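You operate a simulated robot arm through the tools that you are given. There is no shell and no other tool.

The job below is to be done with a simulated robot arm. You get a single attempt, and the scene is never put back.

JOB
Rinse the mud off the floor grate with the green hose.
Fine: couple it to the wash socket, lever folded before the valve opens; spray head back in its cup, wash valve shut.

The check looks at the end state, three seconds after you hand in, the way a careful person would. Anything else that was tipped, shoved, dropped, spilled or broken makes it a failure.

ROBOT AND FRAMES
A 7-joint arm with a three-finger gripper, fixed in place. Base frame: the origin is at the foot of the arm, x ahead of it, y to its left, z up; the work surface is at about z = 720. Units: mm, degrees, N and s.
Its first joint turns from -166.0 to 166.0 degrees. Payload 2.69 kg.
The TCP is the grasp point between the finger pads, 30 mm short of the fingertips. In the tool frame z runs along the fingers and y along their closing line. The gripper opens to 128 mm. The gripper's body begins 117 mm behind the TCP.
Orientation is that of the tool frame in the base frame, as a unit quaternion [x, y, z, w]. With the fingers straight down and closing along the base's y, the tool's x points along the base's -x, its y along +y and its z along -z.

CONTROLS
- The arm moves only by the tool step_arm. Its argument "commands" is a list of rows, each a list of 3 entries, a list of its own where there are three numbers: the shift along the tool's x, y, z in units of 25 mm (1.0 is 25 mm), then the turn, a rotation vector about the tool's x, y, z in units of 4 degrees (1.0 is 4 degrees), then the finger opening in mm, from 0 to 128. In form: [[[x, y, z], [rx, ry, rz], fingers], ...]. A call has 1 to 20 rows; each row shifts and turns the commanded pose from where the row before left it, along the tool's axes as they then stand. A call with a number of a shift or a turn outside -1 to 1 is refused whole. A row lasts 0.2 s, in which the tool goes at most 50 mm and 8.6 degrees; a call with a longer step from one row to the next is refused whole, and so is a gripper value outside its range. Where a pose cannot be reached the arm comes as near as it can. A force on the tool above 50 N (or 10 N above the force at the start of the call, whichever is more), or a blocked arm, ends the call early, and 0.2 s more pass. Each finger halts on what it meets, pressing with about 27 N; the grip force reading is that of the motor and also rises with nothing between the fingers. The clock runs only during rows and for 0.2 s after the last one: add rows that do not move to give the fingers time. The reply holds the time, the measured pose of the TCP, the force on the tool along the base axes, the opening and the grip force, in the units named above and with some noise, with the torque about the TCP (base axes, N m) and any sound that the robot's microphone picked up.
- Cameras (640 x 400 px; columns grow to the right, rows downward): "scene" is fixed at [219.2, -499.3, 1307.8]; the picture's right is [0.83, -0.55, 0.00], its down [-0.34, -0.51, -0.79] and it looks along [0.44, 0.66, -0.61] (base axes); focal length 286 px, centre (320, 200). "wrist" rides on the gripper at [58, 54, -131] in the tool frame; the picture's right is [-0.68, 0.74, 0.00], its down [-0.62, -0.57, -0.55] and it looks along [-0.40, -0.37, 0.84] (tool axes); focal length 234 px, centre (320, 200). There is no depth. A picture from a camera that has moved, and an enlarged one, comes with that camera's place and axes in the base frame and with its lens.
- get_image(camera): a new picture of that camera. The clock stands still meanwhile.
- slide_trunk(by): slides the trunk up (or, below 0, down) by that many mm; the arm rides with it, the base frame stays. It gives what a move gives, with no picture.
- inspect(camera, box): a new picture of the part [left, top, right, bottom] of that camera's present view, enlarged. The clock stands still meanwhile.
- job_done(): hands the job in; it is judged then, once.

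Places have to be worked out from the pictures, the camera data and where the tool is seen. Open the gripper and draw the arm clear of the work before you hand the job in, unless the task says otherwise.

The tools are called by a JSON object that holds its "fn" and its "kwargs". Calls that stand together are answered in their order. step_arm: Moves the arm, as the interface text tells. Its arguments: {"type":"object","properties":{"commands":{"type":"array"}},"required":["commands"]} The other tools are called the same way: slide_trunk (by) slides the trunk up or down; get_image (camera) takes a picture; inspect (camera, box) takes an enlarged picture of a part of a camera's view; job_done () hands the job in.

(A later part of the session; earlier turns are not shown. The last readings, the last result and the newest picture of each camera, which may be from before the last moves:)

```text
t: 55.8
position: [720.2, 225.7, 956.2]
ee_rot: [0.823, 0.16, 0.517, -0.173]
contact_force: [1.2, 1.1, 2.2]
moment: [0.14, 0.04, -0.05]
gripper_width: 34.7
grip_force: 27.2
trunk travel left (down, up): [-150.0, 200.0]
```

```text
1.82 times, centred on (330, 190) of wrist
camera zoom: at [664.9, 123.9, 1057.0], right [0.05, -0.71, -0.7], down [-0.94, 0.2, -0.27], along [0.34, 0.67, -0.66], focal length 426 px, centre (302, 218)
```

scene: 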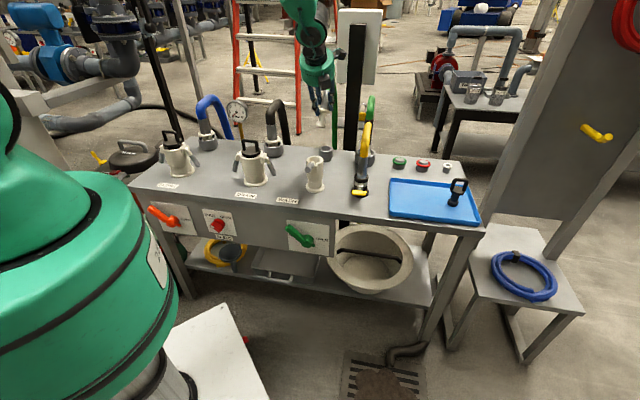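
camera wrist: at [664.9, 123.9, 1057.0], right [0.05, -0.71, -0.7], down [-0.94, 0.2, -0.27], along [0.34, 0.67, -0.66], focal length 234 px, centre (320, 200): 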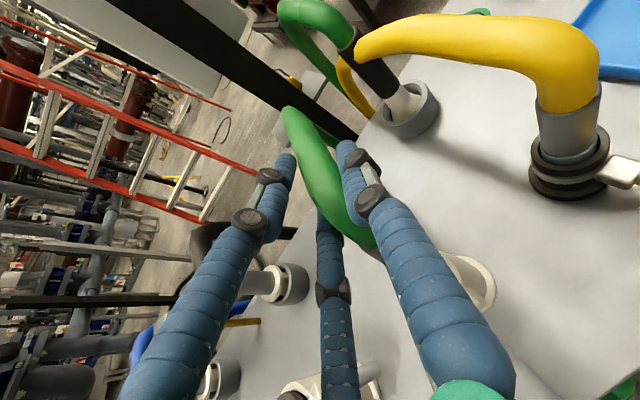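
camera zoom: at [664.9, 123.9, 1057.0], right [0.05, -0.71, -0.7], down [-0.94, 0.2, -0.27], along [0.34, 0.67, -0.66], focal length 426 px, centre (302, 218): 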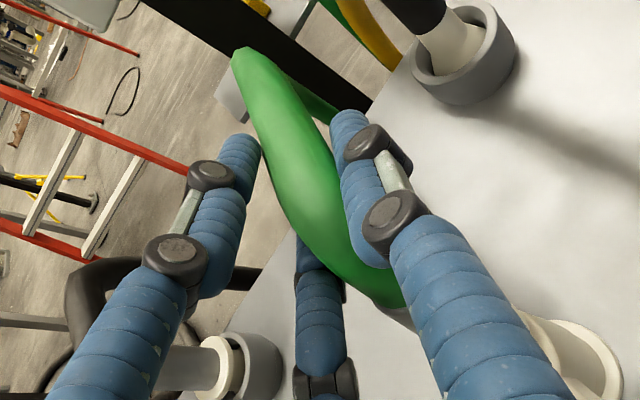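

The hose does resist (fingers stopped at 34.7 mm), so it is a real but soft object. I release it, back off a little along the tool axis and re-check how the coupling stands.

{"fn": "step_arm", "kwargs": {"commands": [[[0, 0, 0], [0, 0, 0], 50], [[0, 0, 0], [0, 0, 0], 80], [[0, 0, 0], [0, 0, 0], 105], [[0, 0, 0], [0, 0, 0], 128], [[0, 0, -0.8], [0, 0, 0], 128], [[0, 0, -0.8], [0, 0, 0], 128], [[0, 0, 0], [0, 0, 0], 128]]}}

{"fn": "get_image", "kwargs": {"camera": "wrist"}}

{"fn": "inspect", "kwargs": {"camera": "scene", "box": [285, 100, 345, 190]}}

```text
t: 57.4
position: [689.1, 207.2, 974.4]
ee_rot: [0.823, 0.159, 0.518, -0.173]
contact_force: [0.2, 0.5, 0.1]
moment: [0.01, -0.01, -0.01]
gripper_width: 127.7
grip_force: 0.0
trunk travel left (down, up): [-150.0, 200.0]
```

```text
taken
camera wrist: at [632.0, 105.2, 1074.7], right [0.05, -0.71, -0.7], down [-0.94, 0.2, -0.27], along [0.34, 0.67, -0.66], focal length 234 px, centre (320, 200)
```

wrist: 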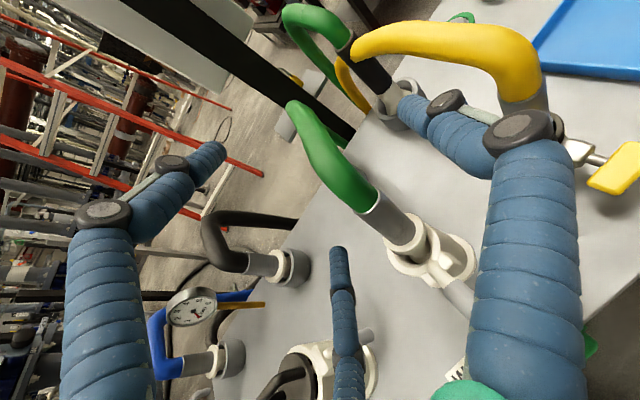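

```text
4.44 times, centred on (315, 145) of scene
camera zoom: at [219.2, -499.3, 1307.8], right [0.83, -0.55, 0.0], down [-0.34, -0.51, -0.79], along [0.44, 0.66, -0.61], focal length 1272 px, centre (342, 444)
```

zoom: 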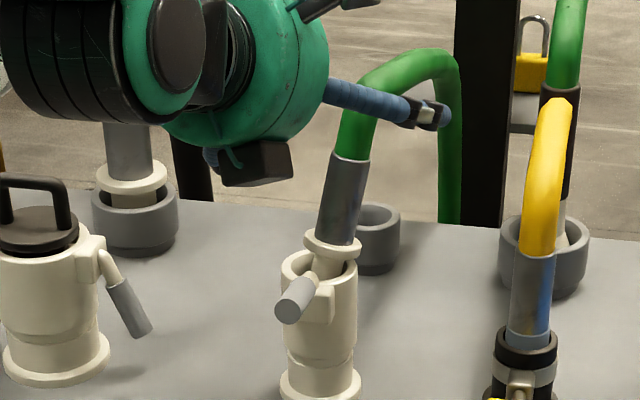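

The coupling stands unchanged. I pitch the hand 27° further down (for more clearance over the lever) and move to a pre-grasp point behind the tube.

{"fn": "step_arm", "kwargs": {"commands": [[[-0.2, 0, 0], [0, -1, 0], 128], [[-0.2, 0, 0], [0, -1, 0], 128], [[-0.2, 0, 0], [0, -1, 0], 128], [[-0.2, 0, 0], [0, -1, 0], 128], [[-0.2, 0, 0], [0, -1, 0], 128], [[-0.2, 0, 0], [0, -1, 0], 128], [[-0.2, 0, 0], [0, -0.75, 0], 128], [[0, 0, 0], [0, 0, 0], 128]]}}

{"fn": "get_image", "kwargs": {"camera": "wrist"}}

{"fn": "inspect", "kwargs": {"camera": "scene", "box": [285, 90, 345, 190]}}

```text
t: 59.2
position: [670.2, 201.6, 944.3]
ee_rot: [0.921, 0.195, 0.311, -0.131]
contact_force: [0.0, 0.2, 0.6]
moment: [0.0, 0.0, 0.0]
gripper_width: 127.9
grip_force: 0.0
trunk travel left (down, up): [-150.0, 200.0]
```

```text
taken
camera wrist: at [668.9, 122.3, 1076.2], right [-0.17, -0.84, -0.51], down [-0.99, 0.13, 0.11], along [-0.02, 0.52, -0.85], focal length 234 px, centre (320, 200)
```

wrist: 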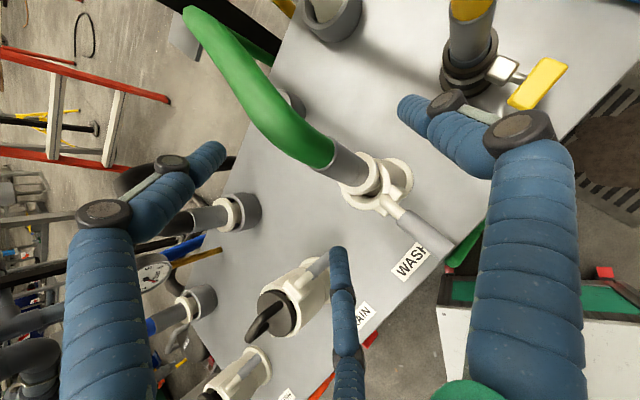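

```text
4.00 times, centred on (315, 140) of scene
camera zoom: at [219.2, -499.3, 1307.8], right [0.83, -0.55, 0.0], down [-0.34, -0.51, -0.79], along [0.44, 0.66, -0.61], focal length 1144 px, centre (340, 440)
```

zoom: 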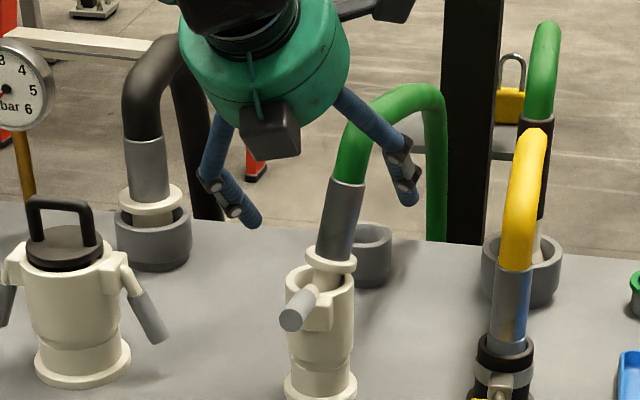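

Everything matches the prediction. I advance 57 mm to the grasp position with the fingers fully open.

{"fn": "step_arm", "kwargs": {"commands": [[[-0.1, 0, 0.6], [0, 0, 0], 128], [[-0.1, 0, 0.6], [0, 0, 0], 128], [[-0.1, 0, 0.6], [0, 0, 0], 128], [[-0.04, 0, 0.48], [0, 0, 0], 128], [[0, 0, 0], [0, 0, 0], 128]]}}

{"fn": "get_image", "kwargs": {"camera": "wrist"}}

{"fn": "inspect", "kwargs": {"camera": "scene", "box": [285, 100, 345, 190]}}

```text
t: 60.4
position: [694.3, 220.2, 895.5]
ee_rot: [0.921, 0.196, 0.311, -0.131]
contact_force: [-0.2, 0.6, 0.3]
moment: [-0.02, -0.01, 0.0]
gripper_width: 127.8
grip_force: 0.1
trunk travel left (down, up): [-150.0, 200.0]
```

```text
taken
camera wrist: at [691.8, 141.4, 1027.7], right [-0.17, -0.84, -0.51], down [-0.99, 0.13, 0.11], along [-0.02, 0.52, -0.85], focal length 234 px, centre (320, 200)
```

wrist: 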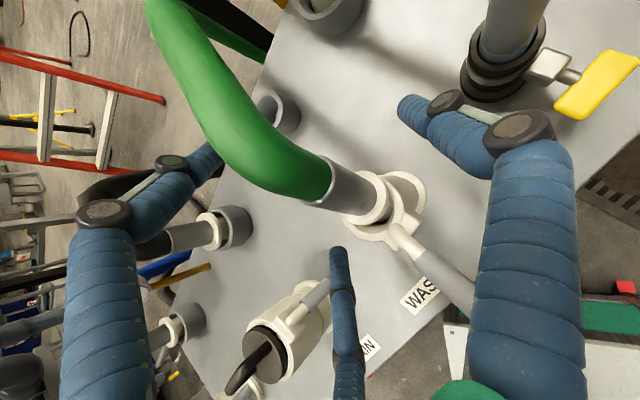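

```text
4.44 times, centred on (315, 145) of scene
camera zoom: at [219.2, -499.3, 1307.8], right [0.83, -0.55, 0.0], down [-0.34, -0.51, -0.79], along [0.44, 0.66, -0.61], focal length 1272 px, centre (342, 444)
```

zoom: 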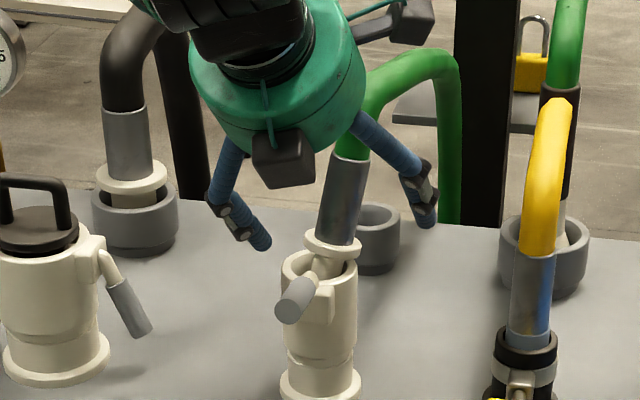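

Good position; I go 6 mm lower along the tube and close gradually.

{"fn": "step_arm", "kwargs": {"commands": [[[-0.2, 0, 0.14], [0, 0, 0], 128], [[0, 0, 0], [0, 0, 0], 105], [[0, 0, 0], [0, 0, 0], 85], [[0, 0, 0], [0, 0, 0], 70], [[0, 0, 0], [0, 0, 0], 58], [[0, 0, 0], [0, 0, 0], 48], [[0, 0, 0], [0, 0, 0], 40], [[0, 0, 0], [0, 0, 0], 30], [[0, 0, 0], [0, 0, 0], 20], [[0, 0, 0], [0, 0, 0], 10], [[0, 0, 0], [0, 0, 0], 10]]}}

{"fn": "get_image", "kwargs": {"camera": "wrist"}}

{"fn": "inspect", "kwargs": {"camera": "scene", "box": [285, 100, 345, 190]}}

```text
t: 62.8
position: [690.5, 221.5, 890.0]
ee_rot: [0.921, 0.196, 0.312, -0.13]
contact_force: [-21.2, 25.5, 1.5]
moment: [1.99, 1.39, -0.6]
gripper_width: 51.8
grip_force: 26.8
trunk travel left (down, up): [-150.0, 200.0]
```

```text
taken
camera wrist: at [688.6, 142.0, 1022.7], right [-0.17, -0.84, -0.51], down [-0.99, 0.13, 0.11], along [-0.02, 0.52, -0.85], focal length 234 px, centre (320, 200)
```

wrist: 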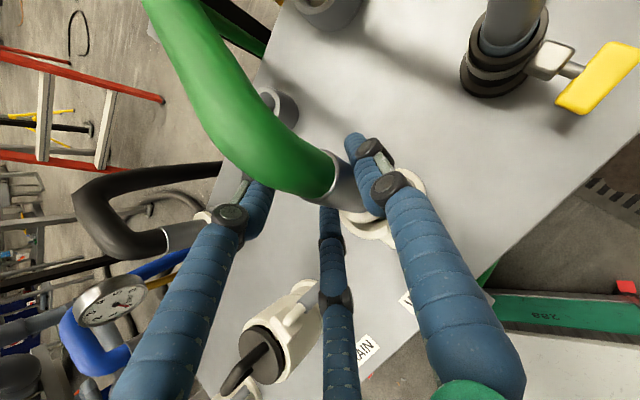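

```text
4.44 times, centred on (315, 145) of scene
camera zoom: at [219.2, -499.3, 1307.8], right [0.83, -0.55, 0.0], down [-0.34, -0.51, -0.79], along [0.44, 0.66, -0.61], focal length 1272 px, centre (342, 444)
```

zoom: 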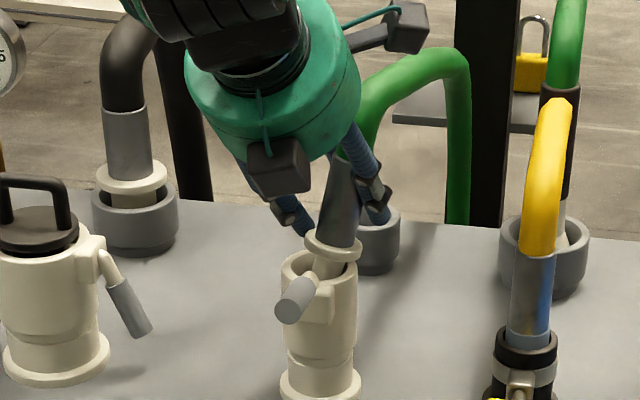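

Gripped, but pushing the tube sideways (force 33 N towards −y of the tool). I comply by moving in that direction in small steps.

{"fn": "step_arm", "kwargs": {"commands": [[[0, -0.12, 0], [0, 0, 0], 10], [[0, -0.12, 0], [0, 0, 0], 10], [[0, 0, 0], [0, 0, 0], 10]]}}

```text
t: 63.6
position: [688.4, 225.5, 893.0]
ee_rot: [0.92, 0.195, 0.314, -0.131]
contact_force: [-3.4, 12.6, 1.8]
moment: [1.05, 0.31, -0.16]
gripper_width: 43.4
grip_force: 27.4
trunk travel left (down, up): [-150.0, 200.0]
```

Load dropped to 13 N with a grip of 43 mm. Another 3 mm, then look at the coupling.

{"fn": "step_arm", "kwargs": {"commands": [[[0, -0.14, 0], [0, 0, 0], 10], [[0, 0, 0], [0, 0, 0], 10]]}}

{"fn": "inspect", "kwargs": {"camera": "scene", "box": [295, 115, 335, 175]}}

{"fn": "get_image", "kwargs": {"camera": "wrist"}}

```text
t: 64.2
position: [687.7, 228.7, 891.9]
ee_rot: [0.92, 0.196, 0.312, -0.131]
contact_force: [6.2, -2.4, 4.1]
moment: [-0.38, -0.54, 0.15]
gripper_width: 43.6
grip_force: 27.1
trunk travel left (down, up): [-150.0, 200.0]
```

```text
6.67 times, centred on (315, 145) of scene
camera zoom: at [219.2, -499.3, 1307.8], right [0.83, -0.55, 0.0], down [-0.34, -0.51, -0.79], along [0.44, 0.66, -0.61], focal length 1907 px, centre (353, 567)
```

zoom: 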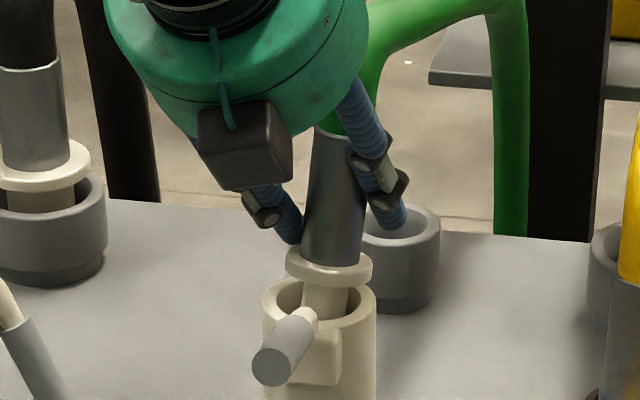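

```text
taken
camera wrist: at [686.2, 148.5, 1023.6], right [-0.17, -0.84, -0.51], down [-0.99, 0.13, 0.1], along [-0.02, 0.52, -0.85], focal length 234 px, centre (320, 200)
```

wrist: 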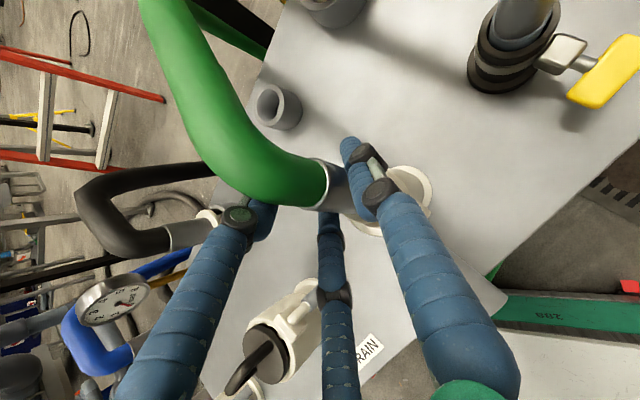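

Forces are now near zero, and the coupling leans only ~8° toward +x (tube top ≈(689,212,913), ring ≈(680,213,847)). I rotate it upright about the socket in small steps.

{"fn": "step_arm", "kwargs": {"commands": [[[-0.094, -0.057, -0.068], [-0.14, 0.44, -0.18], 10], [[-0.094, -0.057, -0.068], [-0.14, 0.44, -0.18], 10], [[-0.094, -0.057, -0.068], [-0.14, 0.44, -0.18], 10], [[-0.094, -0.057, -0.068], [-0.14, 0.44, -0.18], 10], [[0, 0, 0], [0, 0, 0], 10]]}}

{"fn": "inspect", "kwargs": {"camera": "scene", "box": [295, 115, 335, 175]}}

{"fn": "inspect", "kwargs": {"camera": "wrist", "box": [260, 120, 440, 280]}}

```text
t: 65.4
position: [675.7, 228.5, 890.3]
ee_rot: [0.896, 0.204, 0.376, -0.117]
contact_force: [2.2, 6.2, 16.3]
moment: [0.45, -0.25, 0.03]
gripper_width: 43.6
grip_force: 26.5
trunk travel left (down, up): [-150.0, 200.0]
```

```text
6.67 times, centred on (315, 145) of scene
camera zoom: at [219.2, -499.3, 1307.8], right [0.83, -0.55, 0.0], down [-0.34, -0.51, -0.79], along [0.44, 0.66, -0.61], focal length 1907 px, centre (353, 567)
```

zoom: 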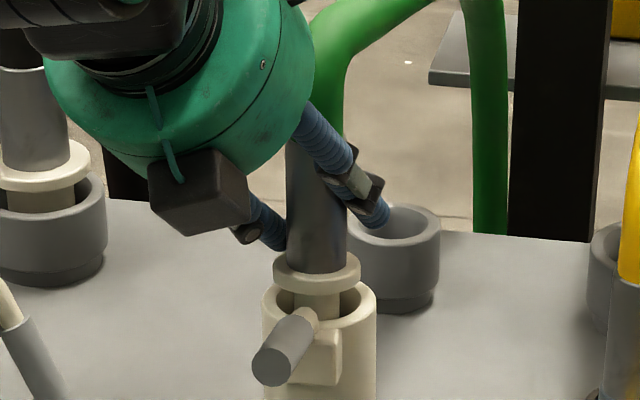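

```text
2.50 times, centred on (350, 200) of wrist
camera zoom: at [654.9, 148.6, 1021.6], right [-0.09, -0.84, -0.53], down [-0.99, 0.13, -0.03], along [0.1, 0.52, -0.85], focal length 585 px, centre (245, 200)
```

zoom: 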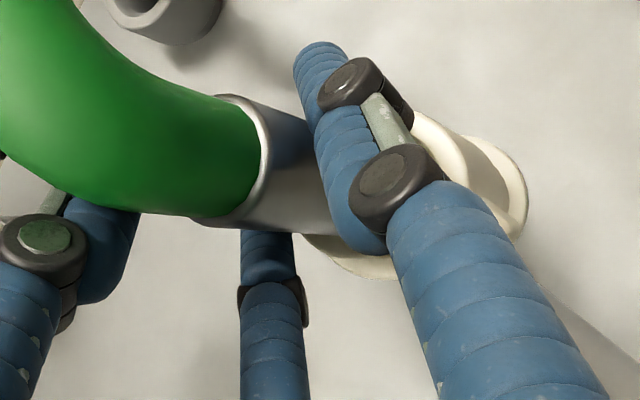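

The coupling is upright over the socket, ring ~15 mm above its seat, with 16 N upward reaction. I push straight down in 4 mm steps.

{"fn": "step_arm", "kwargs": {"commands": [[[-0.115, 0.009, 0.11], [0, 0, 0], 10], [[-0.115, 0.009, 0.11], [0, 0, 0], 10], [[0, 0, 0], [0, 0, 0], 10]]}}

{"fn": "inspect", "kwargs": {"camera": "scene", "box": [295, 115, 335, 175]}}

```text
t: 66.3
position: [679.9, 229.2, 887.2]
ee_rot: [0.894, 0.205, 0.379, -0.118]
contact_force: [10.7, -1.0, 4.4]
moment: [-0.14, -1.11, 0.24]
gripper_width: 45.4
grip_force: 26.6
trunk travel left (down, up): [-150.0, 200.0]
stopped in row 3: the force on the tool passed its limit at 51 N (the readings are from after the stop); the commanded pose is now the measured one
```

```text
6.67 times, centred on (315, 145) of scene
camera zoom: at [219.2, -499.3, 1307.8], right [0.83, -0.55, 0.0], down [-0.34, -0.51, -0.79], along [0.44, 0.66, -0.61], focal length 1907 px, centre (353, 567)
```

zoom: 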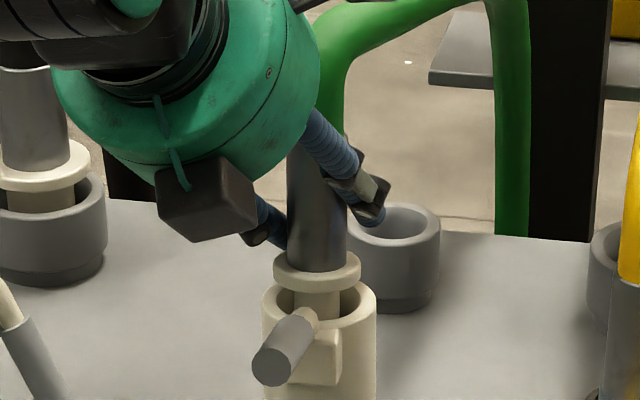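

The push met a hard stop: from the measured geometry the plug's flange bottom is ~36 mm below the rim, which matches the depth of the orange seal, and the groove is at the lever's pivot height. So it is bottomed. I release and back away along the tool axis.

{"fn": "step_arm", "kwargs": {"commands": [[[0, 0, 0], [0, 0, 0], 50], [[0, 0, 0], [0, 0, 0], 65], [[0, 0, 0], [0, 0, 0], 85], [[0, 0, 0], [0, 0, 0], 105], [[0, 0, 0], [0, 0, 0], 128], [[0, 0, -0.6], [0, 0, 0], 128], [[0, 0, -0.8], [0, 0, 0], 128], [[0, 0, -0.8], [0, 0, 0], 128], [[0, 0, -0.8], [0, 0, 0], 128], [[0, 0, 0], [0, 0, 0], 128]]}}

{"fn": "inspect", "kwargs": {"camera": "scene", "box": [295, 115, 335, 175]}}

{"fn": "get_image", "kwargs": {"camera": "wrist"}}

```text
t: 68.5
position: [628.1, 204.8, 934.0]
ee_rot: [0.895, 0.205, 0.378, -0.117]
contact_force: [0.0, 0.1, -0.4]
moment: [-0.02, -0.02, 0.0]
gripper_width: 128.0
grip_force: 0.1
trunk travel left (down, up): [-150.0, 200.0]
```

```text
6.67 times, centred on (315, 145) of scene
camera zoom: at [219.2, -499.3, 1307.8], right [0.83, -0.55, 0.0], down [-0.34, -0.51, -0.79], along [0.44, 0.66, -0.61], focal length 1907 px, centre (353, 567)
```

zoom: 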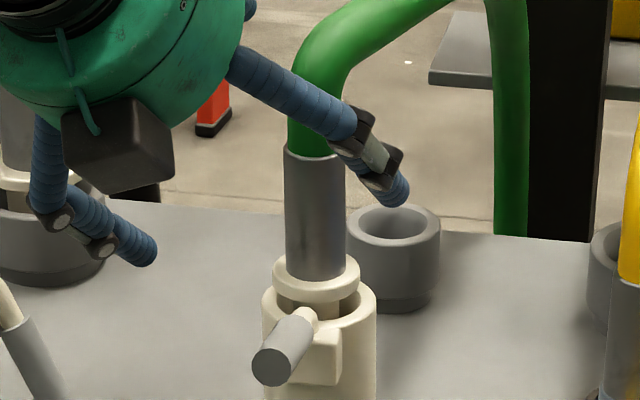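

```text
taken
camera wrist: at [608.1, 125.4, 1063.5], right [-0.09, -0.84, -0.53], down [-0.99, 0.13, -0.04], along [0.1, 0.52, -0.85], focal length 234 px, centre (320, 200)
```

wrist: 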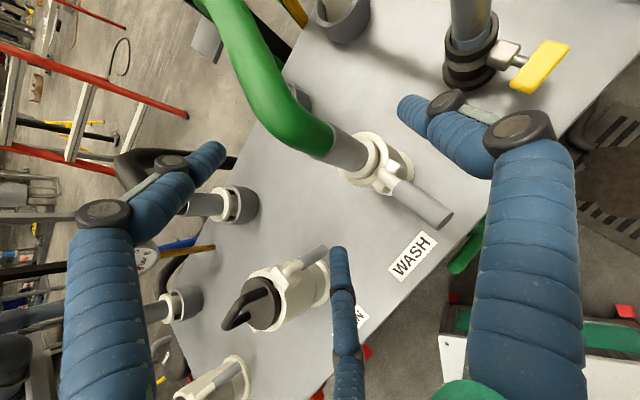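

The coupling now stands upright on its own in the socket. I zoom in on it from both cameras to judge the seating.

{"fn": "inspect", "kwargs": {"camera": "wrist", "box": [320, 110, 470, 240]}}

{"fn": "inspect", "kwargs": {"camera": "scene", "box": [302, 140, 326, 180]}}

```text
3.08 times, centred on (395, 175) of wrist
camera zoom: at [608.1, 125.4, 1063.5], right [-0.09, -0.84, -0.53], down [-0.99, 0.13, -0.04], along [0.1, 0.52, -0.85], focal length 720 px, centre (89, 277)
```

zoom: 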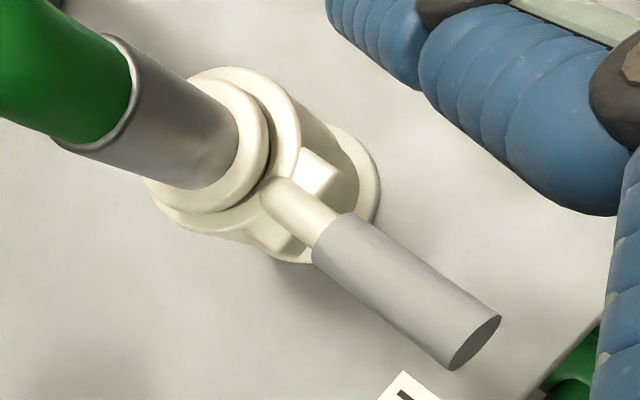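

```text
10.00 times, centred on (314, 160) of scene
camera zoom: at [219.2, -499.3, 1307.8], right [0.83, -0.55, 0.0], down [-0.34, -0.51, -0.79], along [0.44, 0.66, -0.61], focal length 2861 px, centre (380, 600)
```

zoom: 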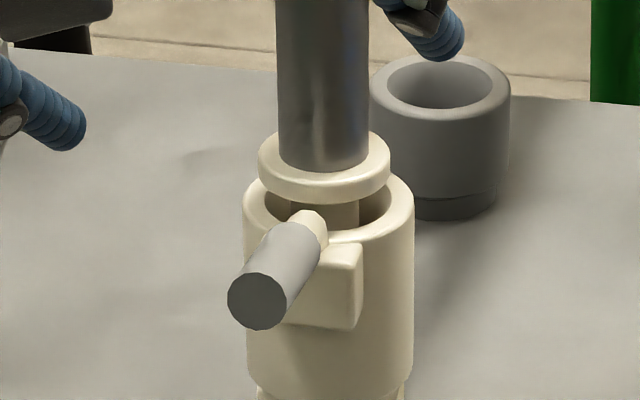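

The plug is seated on its seal and upright; the lever root is at (654,194,831) and its tip at (601,140,850), pointing out to the front, 15° above horizontal. I retreat, close the fingers and reorient to azimuth 45°, 45° down, above the lever.

{"fn": "step_arm", "kwargs": {"commands": [[[0, 0, -0.8], [0, 0, 0], 128], [[0, 0, -0.8], [0, 0, 0], 128], [[0, 0, -0.8], [0, 0, 0], 110], [[0, 0, 0], [0.6625, -0.1125, -0.9275], 80], [[0, 0, 0], [0.6625, -0.1125, -0.9275], 50], [[0, 0, 0], [0.6625, -0.1125, -0.9275], 20], [[0, 0, 0], [0.6625, -0.1125, -0.9275], 0], [[0, 0.5, 0], [0, 0, 0], 0], [[0, 0.5, 0], [0, 0, 0], 0], [[0, 0.5, 0], [0, 0, 0], 0], [[0, 0, 0], [0, 0, 0], 0]]}}

{"fn": "get_image", "kwargs": {"camera": "wrist"}}

{"fn": "inspect", "kwargs": {"camera": "scene", "box": [270, 80, 350, 200]}}

```text
t: 70.9
position: [619.4, 155.3, 978.6]
ee_rot: [0.853, 0.354, 0.355, -0.147]
contact_force: [-0.1, 0.0, 0.0]
moment: [0.03, 0.0, -0.01]
gripper_width: 2.2
grip_force: 26.6
trunk travel left (down, up): [-150.0, 200.0]
```

```text
taken
camera wrist: at [621.1, 80.5, 1112.9], right [0.18, -0.86, -0.48], down [-0.98, -0.18, -0.05], along [-0.04, 0.48, -0.88], focal length 234 px, centre (320, 200)
```

wrist: 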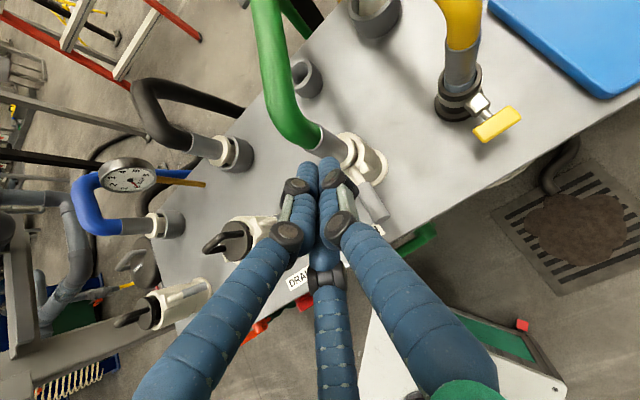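

```text
3.33 times, centred on (310, 140) of scene
camera zoom: at [219.2, -499.3, 1307.8], right [0.83, -0.55, 0.0], down [-0.34, -0.51, -0.79], along [0.44, 0.66, -0.61], focal length 954 px, centre (353, 400)
```

zoom: 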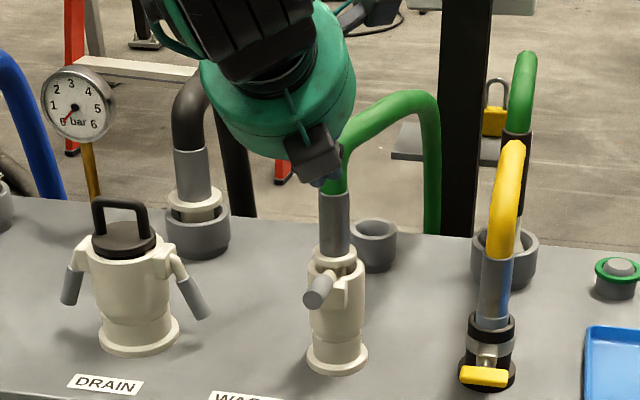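

Fingers are closed (2 mm). I move down to just above the lever.

{"fn": "step_arm", "kwargs": {"commands": [[[-0.6, -0.04, 0.3], [0, 0, 0], 0], [[-0.6, -0.04, 0.3], [0, 0, 0], 0], [[-0.6, 0, 0.3], [0, 0, 0], 0], [[-0.6, 0, 0.29], [0, 0, 0], 0], [[0, 0, 0], [0, 0, 0], 0]]}}

{"fn": "inspect", "kwargs": {"camera": "scene", "box": [280, 110, 340, 200]}}

{"fn": "inspect", "kwargs": {"camera": "wrist", "box": [260, 80, 440, 260]}}

```text
t: 72.1
position: [604.1, 139.8, 915.6]
ee_rot: [0.853, 0.353, 0.355, -0.147]
contact_force: [0.3, -0.3, -0.4]
moment: [0.02, -0.01, 0.04]
gripper_width: 2.3
grip_force: 27.1
trunk travel left (down, up): [-150.0, 200.0]
```

```text
4.44 times, centred on (310, 155) of scene
camera zoom: at [219.2, -499.3, 1307.8], right [0.83, -0.55, 0.0], down [-0.34, -0.51, -0.79], along [0.44, 0.66, -0.61], focal length 1272 px, centre (364, 400)
```

zoom: 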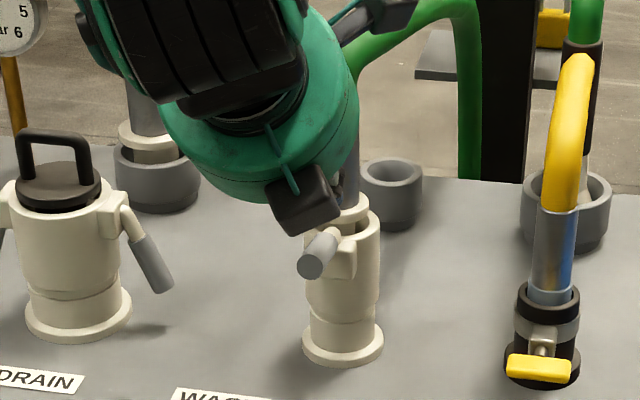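

```text
2.22 times, centred on (350, 170) of wrist
camera zoom: at [605.2, 65.5, 1049.4], right [0.18, -0.86, -0.48], down [-0.98, -0.18, -0.05], along [-0.04, 0.48, -0.88], focal length 520 px, centre (253, 267)
```

zoom: 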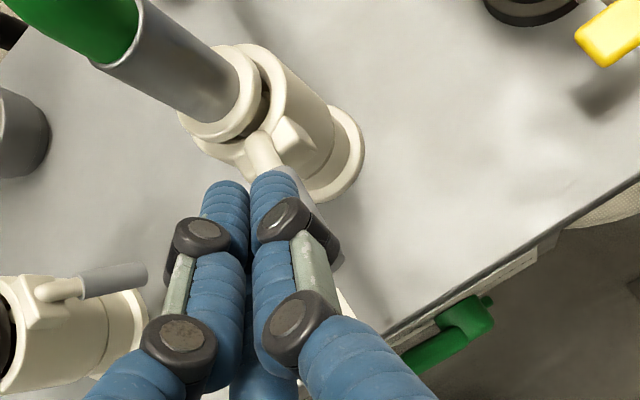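

The fingertips are above the lever. I push down along its arc, first stage.

{"fn": "step_arm", "kwargs": {"commands": [[[-0.44, 0, 0.44], [0, 0, 0], 0], [[-0.44, 0, 0.44], [0, 0, 0], 0], [[-0.3, 0, 0.1], [0, 0, 0], 0], [[-0.3, 0, 0.1], [0, 0, 0], 0], [[-0.29, 0, 0.17], [0, 0, 0], 0], [[-0.29, 0, 0.17], [0, 0, 0], 0]]}}

{"fn": "inspect", "kwargs": {"camera": "scene", "box": [280, 110, 340, 200]}}

{"fn": "inspect", "kwargs": {"camera": "wrist", "box": [260, 80, 440, 260]}}

```text
t: 73.5
position: [596.1, 131.4, 853.5]
ee_rot: [0.852, 0.355, 0.355, -0.148]
contact_force: [0.0, -0.1, 0.0]
moment: [0.01, -0.01, 0.02]
gripper_width: 2.1
grip_force: 27.2
trunk travel left (down, up): [-150.0, 200.0]
```

```text
4.44 times, centred on (310, 155) of scene
camera zoom: at [219.2, -499.3, 1307.8], right [0.83, -0.55, 0.0], down [-0.34, -0.51, -0.79], along [0.44, 0.66, -0.61], focal length 1272 px, centre (364, 400)
```

zoom: 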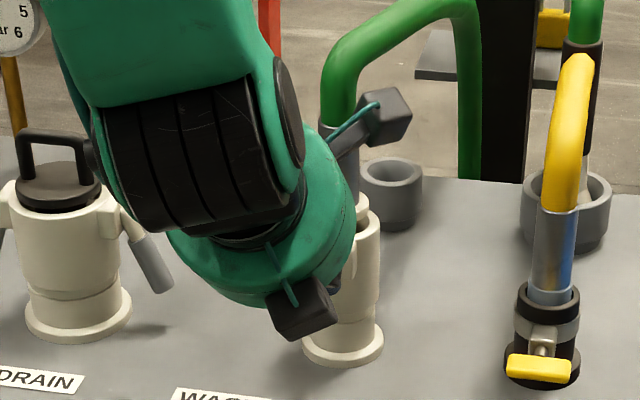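

```text
2.22 times, centred on (350, 170) of wrist
camera zoom: at [597.1, 57.0, 988.2], right [0.19, -0.86, -0.48], down [-0.98, -0.18, -0.05], along [-0.04, 0.48, -0.88], focal length 520 px, centre (253, 267)
```

zoom: 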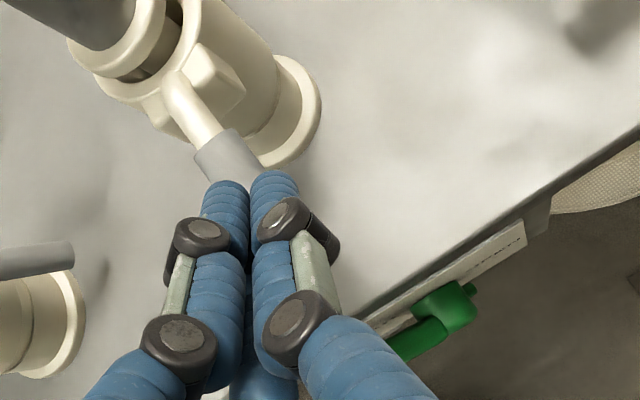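

The lever moves freely under the fingertips. I continue along the arc to about −45°, then −70°.

{"fn": "step_arm", "kwargs": {"commands": [[[-0.2, 0, 0.24], [0, 0, 0], 0], [[-0.2, 0, 0.24], [0, 0, 0], 0], [[-0.155, 0, 0.295], [0, 0, 0], 0], [[-0.155, 0, 0.295], [0, 0, 0], 0], [[-0.07, 0, 0.325], [0, 0, 0], 0], [[-0.07, 0, 0.325], [0, 0, 0], 0], [[0, 0, 0.25], [0, 0, 0], 0], [[0, 0, 0.2], [0, 0, 0], 0]]}}

{"fn": "inspect", "kwargs": {"camera": "scene", "box": [280, 110, 340, 200]}}

{"fn": "inspect", "kwargs": {"camera": "wrist", "box": [260, 80, 440, 260]}}

```text
t: 75.3
position: [608.8, 145.1, 801.8]
ee_rot: [0.852, 0.353, 0.356, -0.147]
contact_force: [-27.6, -18.5, 35.1]
moment: [0.7, -0.48, 0.28]
gripper_width: 1.9
grip_force: 26.4
trunk travel left (down, up): [-150.0, 200.0]
stopped in row 8: the force on the tool passed its limit at 61 N (the readings are from after the stop); the commanded pose is now the measured one
```

```text
4.44 times, centred on (310, 155) of scene
camera zoom: at [219.2, -499.3, 1307.8], right [0.83, -0.55, 0.0], down [-0.34, -0.51, -0.79], along [0.44, 0.66, -0.61], focal length 1272 px, centre (364, 400)
```

zoom: 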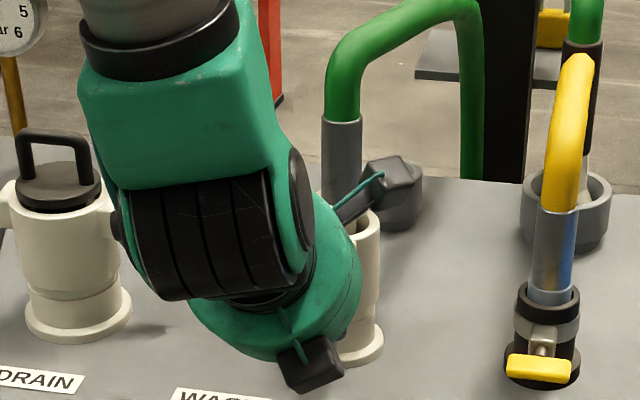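

```text
2.22 times, centred on (350, 170) of wrist
camera zoom: at [610.5, 71.3, 936.3], right [0.18, -0.86, -0.48], down [-0.98, -0.18, -0.05], along [-0.04, 0.48, -0.88], focal length 520 px, centre (253, 267)
```

zoom: 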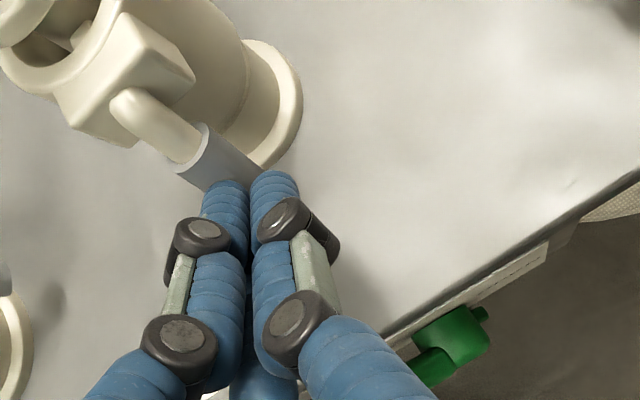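

Firm stop reached (61 N), so the lever appears folded against the body. I back off along the tool axis and look.

{"fn": "step_arm", "kwargs": {"commands": [[[0, 0, -0.6], [0, 0, 0], 0], [[0, 0, -0.9], [0, 0, 0], 0], [[0, 0, -1], [0, 0, 0], 0], [[0, 0, -1], [0, 0, 0], 0], [[0, -1, -1], [0, 0, 0], 0], [[0, -1, -1], [0, 0, 0], 0], [[0, -1, 0], [0, 0, 0], 0], [[0, -1, 0], [0, 0, 0], 0], [[0, 0, 0], [0, 0, 0], 0]]}}

{"fn": "inspect", "kwargs": {"camera": "scene", "box": [290, 110, 350, 200]}}

{"fn": "get_image", "kwargs": {"camera": "wrist"}}

```text
t: 77.3
position: [471.2, 147.6, 897.2]
ee_rot: [0.854, 0.353, 0.355, -0.145]
contact_force: [-0.7, 0.0, 0.1]
moment: [0.02, -0.01, 0.0]
gripper_width: 2.0
grip_force: 26.8
trunk travel left (down, up): [-150.0, 200.0]
```

```text
4.44 times, centred on (320, 155) of scene
camera zoom: at [219.2, -499.3, 1307.8], right [0.83, -0.55, 0.0], down [-0.34, -0.51, -0.79], along [0.44, 0.66, -0.61], focal length 1272 px, centre (320, 400)
```

zoom: 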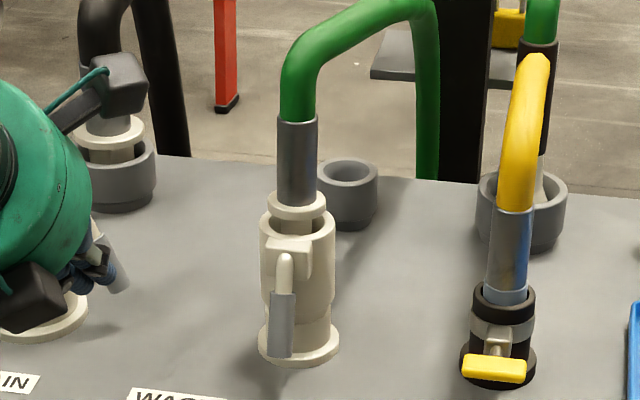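

```text
taken
camera wrist: at [472.1, 73.5, 1031.2], right [0.18, -0.86, -0.48], down [-0.98, -0.18, -0.05], along [-0.04, 0.48, -0.88], focal length 234 px, centre (320, 200)
```

wrist: 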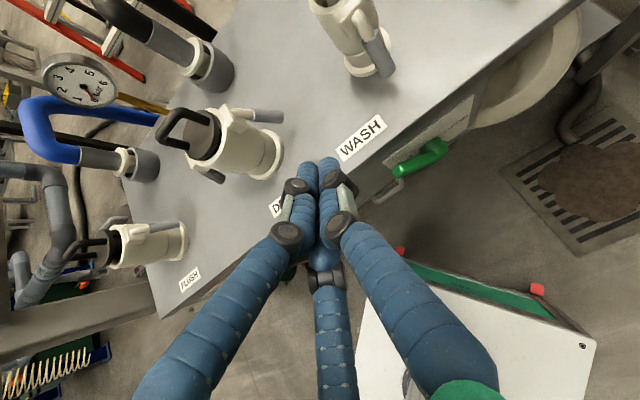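

The lever is folded down flat along the socket and the coupling remains upright. I zoom in to verify it.

{"fn": "inspect", "kwargs": {"camera": "scene", "box": [302, 130, 330, 170]}}

{"fn": "inspect", "kwargs": {"camera": "wrist", "box": [290, 0, 450, 100]}}

{"fn": "inspect", "kwargs": {"camera": "wrist", "box": [360, 110, 520, 220]}}

```text
10.00 times, centred on (316, 150) of scene
camera zoom: at [219.2, -499.3, 1307.8], right [0.83, -0.55, 0.0], down [-0.34, -0.51, -0.79], along [0.44, 0.66, -0.61], focal length 2861 px, centre (360, 700)
```

zoom: 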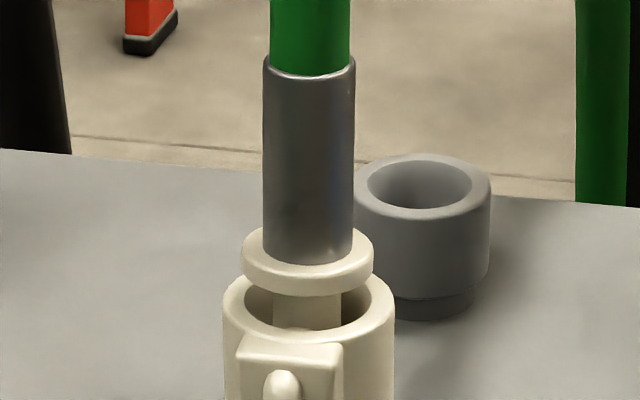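

```text
4.00 times, centred on (370, 50) of wrist
camera zoom: at [472.1, 73.5, 1031.2], right [0.18, -0.86, -0.48], down [-0.98, -0.18, -0.05], along [-0.04, 0.48, -0.88], focal length 937 px, centre (120, 800)
```

zoom: 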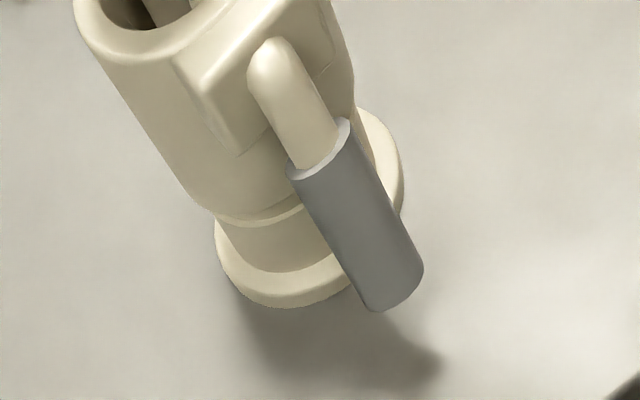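

```text
3.64 times, centred on (440, 165) of wrist
camera zoom: at [472.1, 73.5, 1031.2], right [0.18, -0.86, -0.48], down [-0.98, -0.18, -0.05], along [-0.04, 0.48, -0.88], focal length 852 px, centre (-116, 327)
```

zoom: 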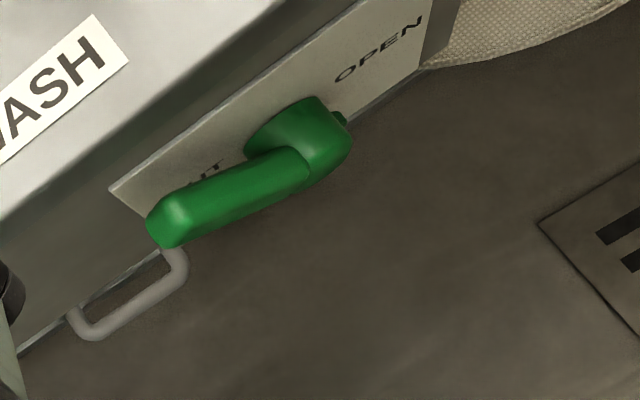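

The lever is folded and the green valve handle is on SHUT. Before any water, I verify the lock with a gentle pull: move to pre-grasp in front of the tube.

{"fn": "step_arm", "kwargs": {"commands": [[[0.83, 0.6, 0.365], [0, 0, 0], 30], [[0.83, 0.6, 0.365], [0, 0, 0], 60], [[0.83, 0.6, 0.365], [0, 0, 0], 90], [[0.83, 0.6, 0.365], [0, 0, 0], 128], [[0.83, 0.6, 0.365], [0, 0, 0], 128], [[0.83, 0.6, 0.365], [0, 0, 0], 128], [[0, 0, 0], [0, 0, 0], 128]]}}

{"fn": "get_image", "kwargs": {"camera": "wrist"}}

{"fn": "inspect", "kwargs": {"camera": "scene", "box": [280, 90, 350, 200]}}

```text
t: 78.9
position: [623.0, 175.2, 945.4]
ee_rot: [0.853, 0.354, 0.354, -0.147]
contact_force: [1.0, -0.1, 0.0]
moment: [0.02, -0.01, 0.02]
gripper_width: 127.8
grip_force: 0.1
trunk travel left (down, up): [-150.0, 200.0]
```

```text
taken
camera wrist: at [625.1, 100.5, 1079.6], right [0.18, -0.86, -0.48], down [-0.98, -0.18, -0.05], along [-0.05, 0.48, -0.88], focal length 234 px, centre (320, 200)
```

wrist: 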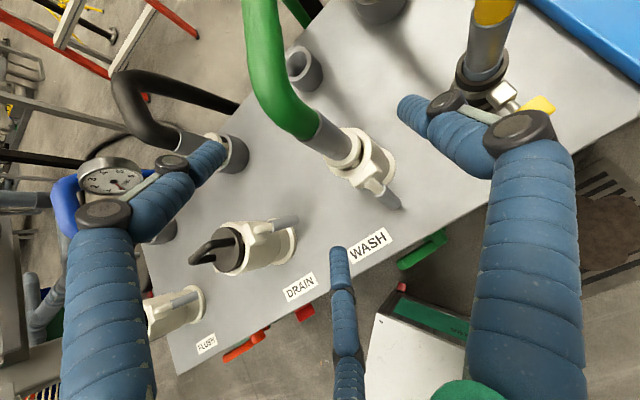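

```text
3.64 times, centred on (315, 145) of scene
camera zoom: at [219.2, -499.3, 1307.8], right [0.83, -0.55, 0.0], down [-0.34, -0.51, -0.79], along [0.44, 0.66, -0.61], focal length 1040 px, centre (338, 400)
```

zoom: 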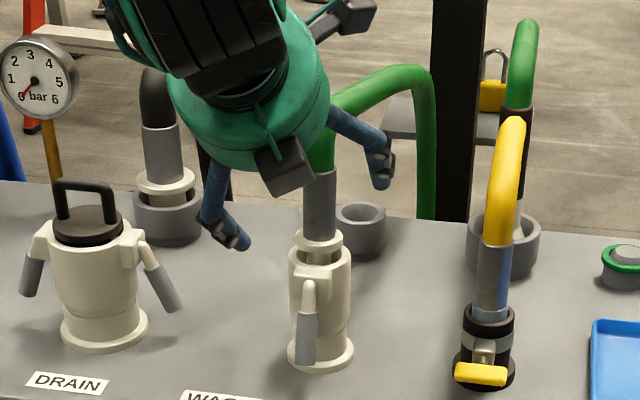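

I advance 79 mm around the tube with the fingers fully open.

{"fn": "step_arm", "kwargs": {"commands": [[[0.02, 0.05, 0.8], [0, 0, 0], 128], [[0.02, 0.05, 0.8], [0, 0, 0], 128], [[0.02, 0.05, 0.8], [0, 0, 0], 128], [[0, 0.04, 0.76], [0, 0, 0], 128], [[0, 0, 0], [0, 0, 0], 128]]}}

{"fn": "get_image", "kwargs": {"camera": "wrist"}}

```text
t: 80.1
position: [668.9, 213.7, 889.1]
ee_rot: [0.853, 0.353, 0.355, -0.146]
contact_force: [0.1, -0.1, -0.4]
moment: [-0.02, 0.02, 0.0]
gripper_width: 128.1
grip_force: 0.0
trunk travel left (down, up): [-150.0, 200.0]
```

```text
taken
camera wrist: at [670.6, 138.6, 1025.1], right [0.18, -0.86, -0.48], down [-0.98, -0.18, -0.05], along [-0.04, 0.48, -0.88], focal length 234 px, centre (320, 200)
```

wrist: 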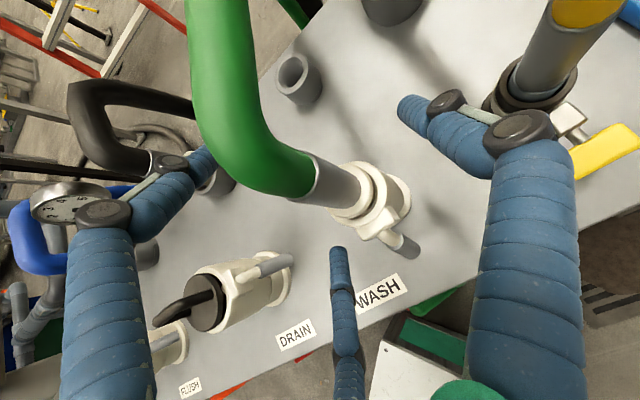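

Centred. I close gently on the tube and check the force.

{"fn": "step_arm", "kwargs": {"commands": [[[0, 0, 0], [0, 0, 0], 100], [[0, 0, 0], [0, 0, 0], 80], [[0, 0, 0], [0, 0, 0], 65], [[0, 0, 0], [0, 0, 0], 55], [[0, 0, 0], [0, 0, 0], 48], [[0, 0, 0], [0, 0, 0], 42], [[0, 0, 0], [0, 0, 0], 36], [[0, 0, 0], [0, 0, 0], 30], [[0, 0, 0], [0, 0, 0], 30]]}}

```text
t: 82.1
position: [666.6, 211.8, 888.9]
ee_rot: [0.853, 0.354, 0.354, -0.146]
contact_force: [-30.8, -6.1, -2.5]
moment: [-0.55, 1.96, -0.03]
gripper_width: 48.8
grip_force: 27.6
trunk travel left (down, up): [-150.0, 200.0]
```

Side load 31 N towards −x; I comply by a few mm in that direction.

{"fn": "step_arm", "kwargs": {"commands": [[[-0.05, -0.12, -0.05], [0, 0, 0], 30], [[-0.05, -0.1, -0.05], [0, 0, 0], 30], [[0, 0, 0], [0, 0, 0], 30]]}}

{"fn": "inspect", "kwargs": {"camera": "scene", "box": [295, 115, 335, 175]}}

```text
t: 82.9
position: [663.3, 214.3, 892.2]
ee_rot: [0.852, 0.355, 0.356, -0.147]
contact_force: [-6.3, -1.2, 1.1]
moment: [-0.06, 0.53, -0.06]
gripper_width: 46.8
grip_force: 26.8
trunk travel left (down, up): [-150.0, 200.0]
```

```text
6.67 times, centred on (315, 145) of scene
camera zoom: at [219.2, -499.3, 1307.8], right [0.83, -0.55, 0.0], down [-0.34, -0.51, -0.79], along [0.44, 0.66, -0.61], focal length 1907 px, centre (353, 567)
```

zoom: 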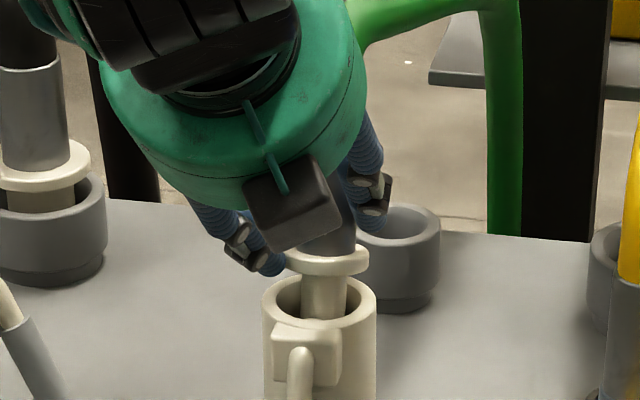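

The coupling still tilts in the socket, so it is apparently not locked in. I test with a small 8 mm upward pull.

{"fn": "step_arm", "kwargs": {"commands": [[[0.12, 0, -0.12], [0, 0, 0], 30], [[0.11, 0, -0.11], [0, 0, 0], 30], [[0, 0, 0], [0, 0, 0], 30]]}}

{"fn": "inspect", "kwargs": {"camera": "scene", "box": [295, 115, 335, 175]}}

```text
t: 83.7
position: [662.7, 211.8, 899.9]
ee_rot: [0.853, 0.353, 0.354, -0.147]
contact_force: [-6.2, -4.6, -7.0]
moment: [-0.38, 0.64, -0.07]
gripper_width: 43.2
grip_force: 26.9
trunk travel left (down, up): [-150.0, 200.0]
```

```text
6.67 times, centred on (315, 145) of scene
camera zoom: at [219.2, -499.3, 1307.8], right [0.83, -0.55, 0.0], down [-0.34, -0.51, -0.79], along [0.44, 0.66, -0.61], focal length 1907 px, centre (353, 567)
```

zoom: 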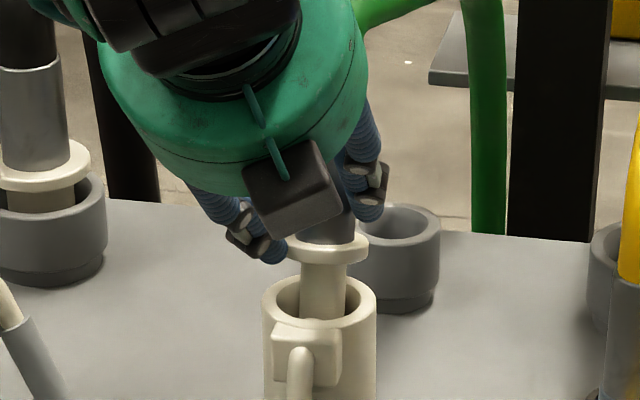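

It lifts freely, so it isn't latched: the plug must go deeper (ring onto the rim) before the lever locks it. I look at the present tilt from the wrist camera to align it precisely.

{"fn": "inspect", "kwargs": {"camera": "wrist", "box": [250, 100, 430, 280]}}

{"fn": "inspect", "kwargs": {"camera": "scene", "box": [302, 130, 330, 170]}}

```text
2.22 times, centred on (340, 190) of wrist
camera zoom: at [663.6, 137.6, 1034.0], right [0.18, -0.86, -0.48], down [-0.98, -0.18, -0.05], along [-0.05, 0.48, -0.88], focal length 520 px, centre (276, 222)
```

zoom: 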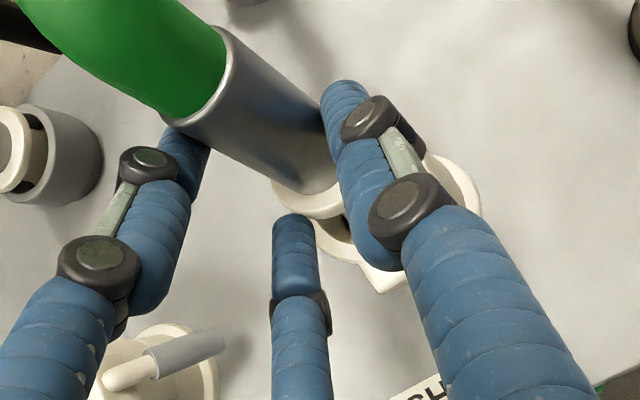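

```text
10.00 times, centred on (316, 150) of scene
camera zoom: at [219.2, -499.3, 1307.8], right [0.83, -0.55, 0.0], down [-0.34, -0.51, -0.79], along [0.44, 0.66, -0.61], focal length 2861 px, centre (360, 700)
```

zoom: 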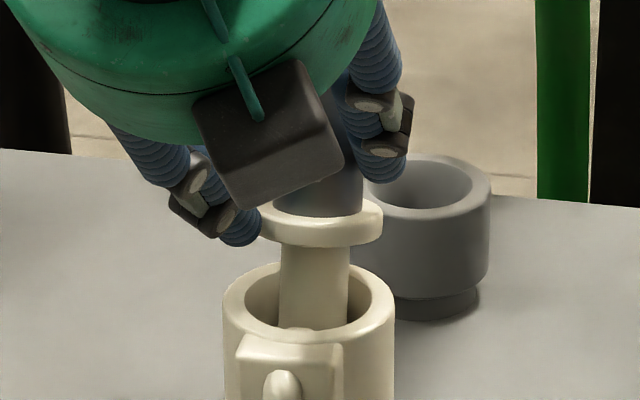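

The coupling leans ~16–18° back in the grip. I rotate it upright (pitch +16°) while shifting the grasp point so that the tube axis comes over the socket axis.

{"fn": "step_arm", "kwargs": {"commands": [[[-0.146, -0.018, -0.06], [0, 1, 0], 20], [[-0.146, -0.018, -0.06], [0, 1, 0], 20], [[-0.146, -0.018, -0.06], [0, 1, 0], 20], [[-0.146, -0.018, -0.06], [0, 1, 0], 20], [[0, 0, 0], [0, 0, 0], 20]]}}

{"fn": "inspect", "kwargs": {"camera": "scene", "box": [302, 125, 330, 165]}}

{"fn": "inspect", "kwargs": {"camera": "wrist", "box": [250, 100, 430, 280]}}

```text
t: 84.9
position: [652.8, 204.2, 893.9]
ee_rot: [0.795, 0.33, 0.471, -0.194]
contact_force: [-1.7, -0.9, 0.1]
moment: [0.02, -0.01, -0.02]
gripper_width: 19.9
grip_force: 0.0
trunk travel left (down, up): [-150.0, 200.0]
```

```text
10.00 times, centred on (316, 145) of scene
camera zoom: at [219.2, -499.3, 1307.8], right [0.83, -0.55, 0.0], down [-0.34, -0.51, -0.79], along [0.44, 0.66, -0.61], focal length 2861 px, centre (360, 750)
```

zoom: 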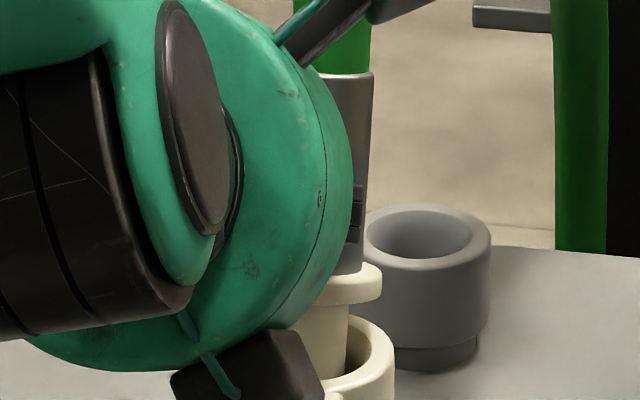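

```text
2.22 times, centred on (340, 190) of wrist
camera zoom: at [629.2, 104.7, 1008.7], right [0.29, -0.75, -0.59], down [-0.95, -0.15, -0.28], along [0.12, 0.64, -0.76], focal length 520 px, centre (276, 222)
```

zoom: 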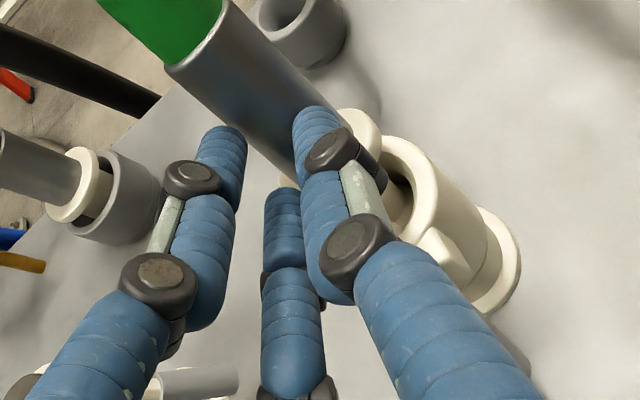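

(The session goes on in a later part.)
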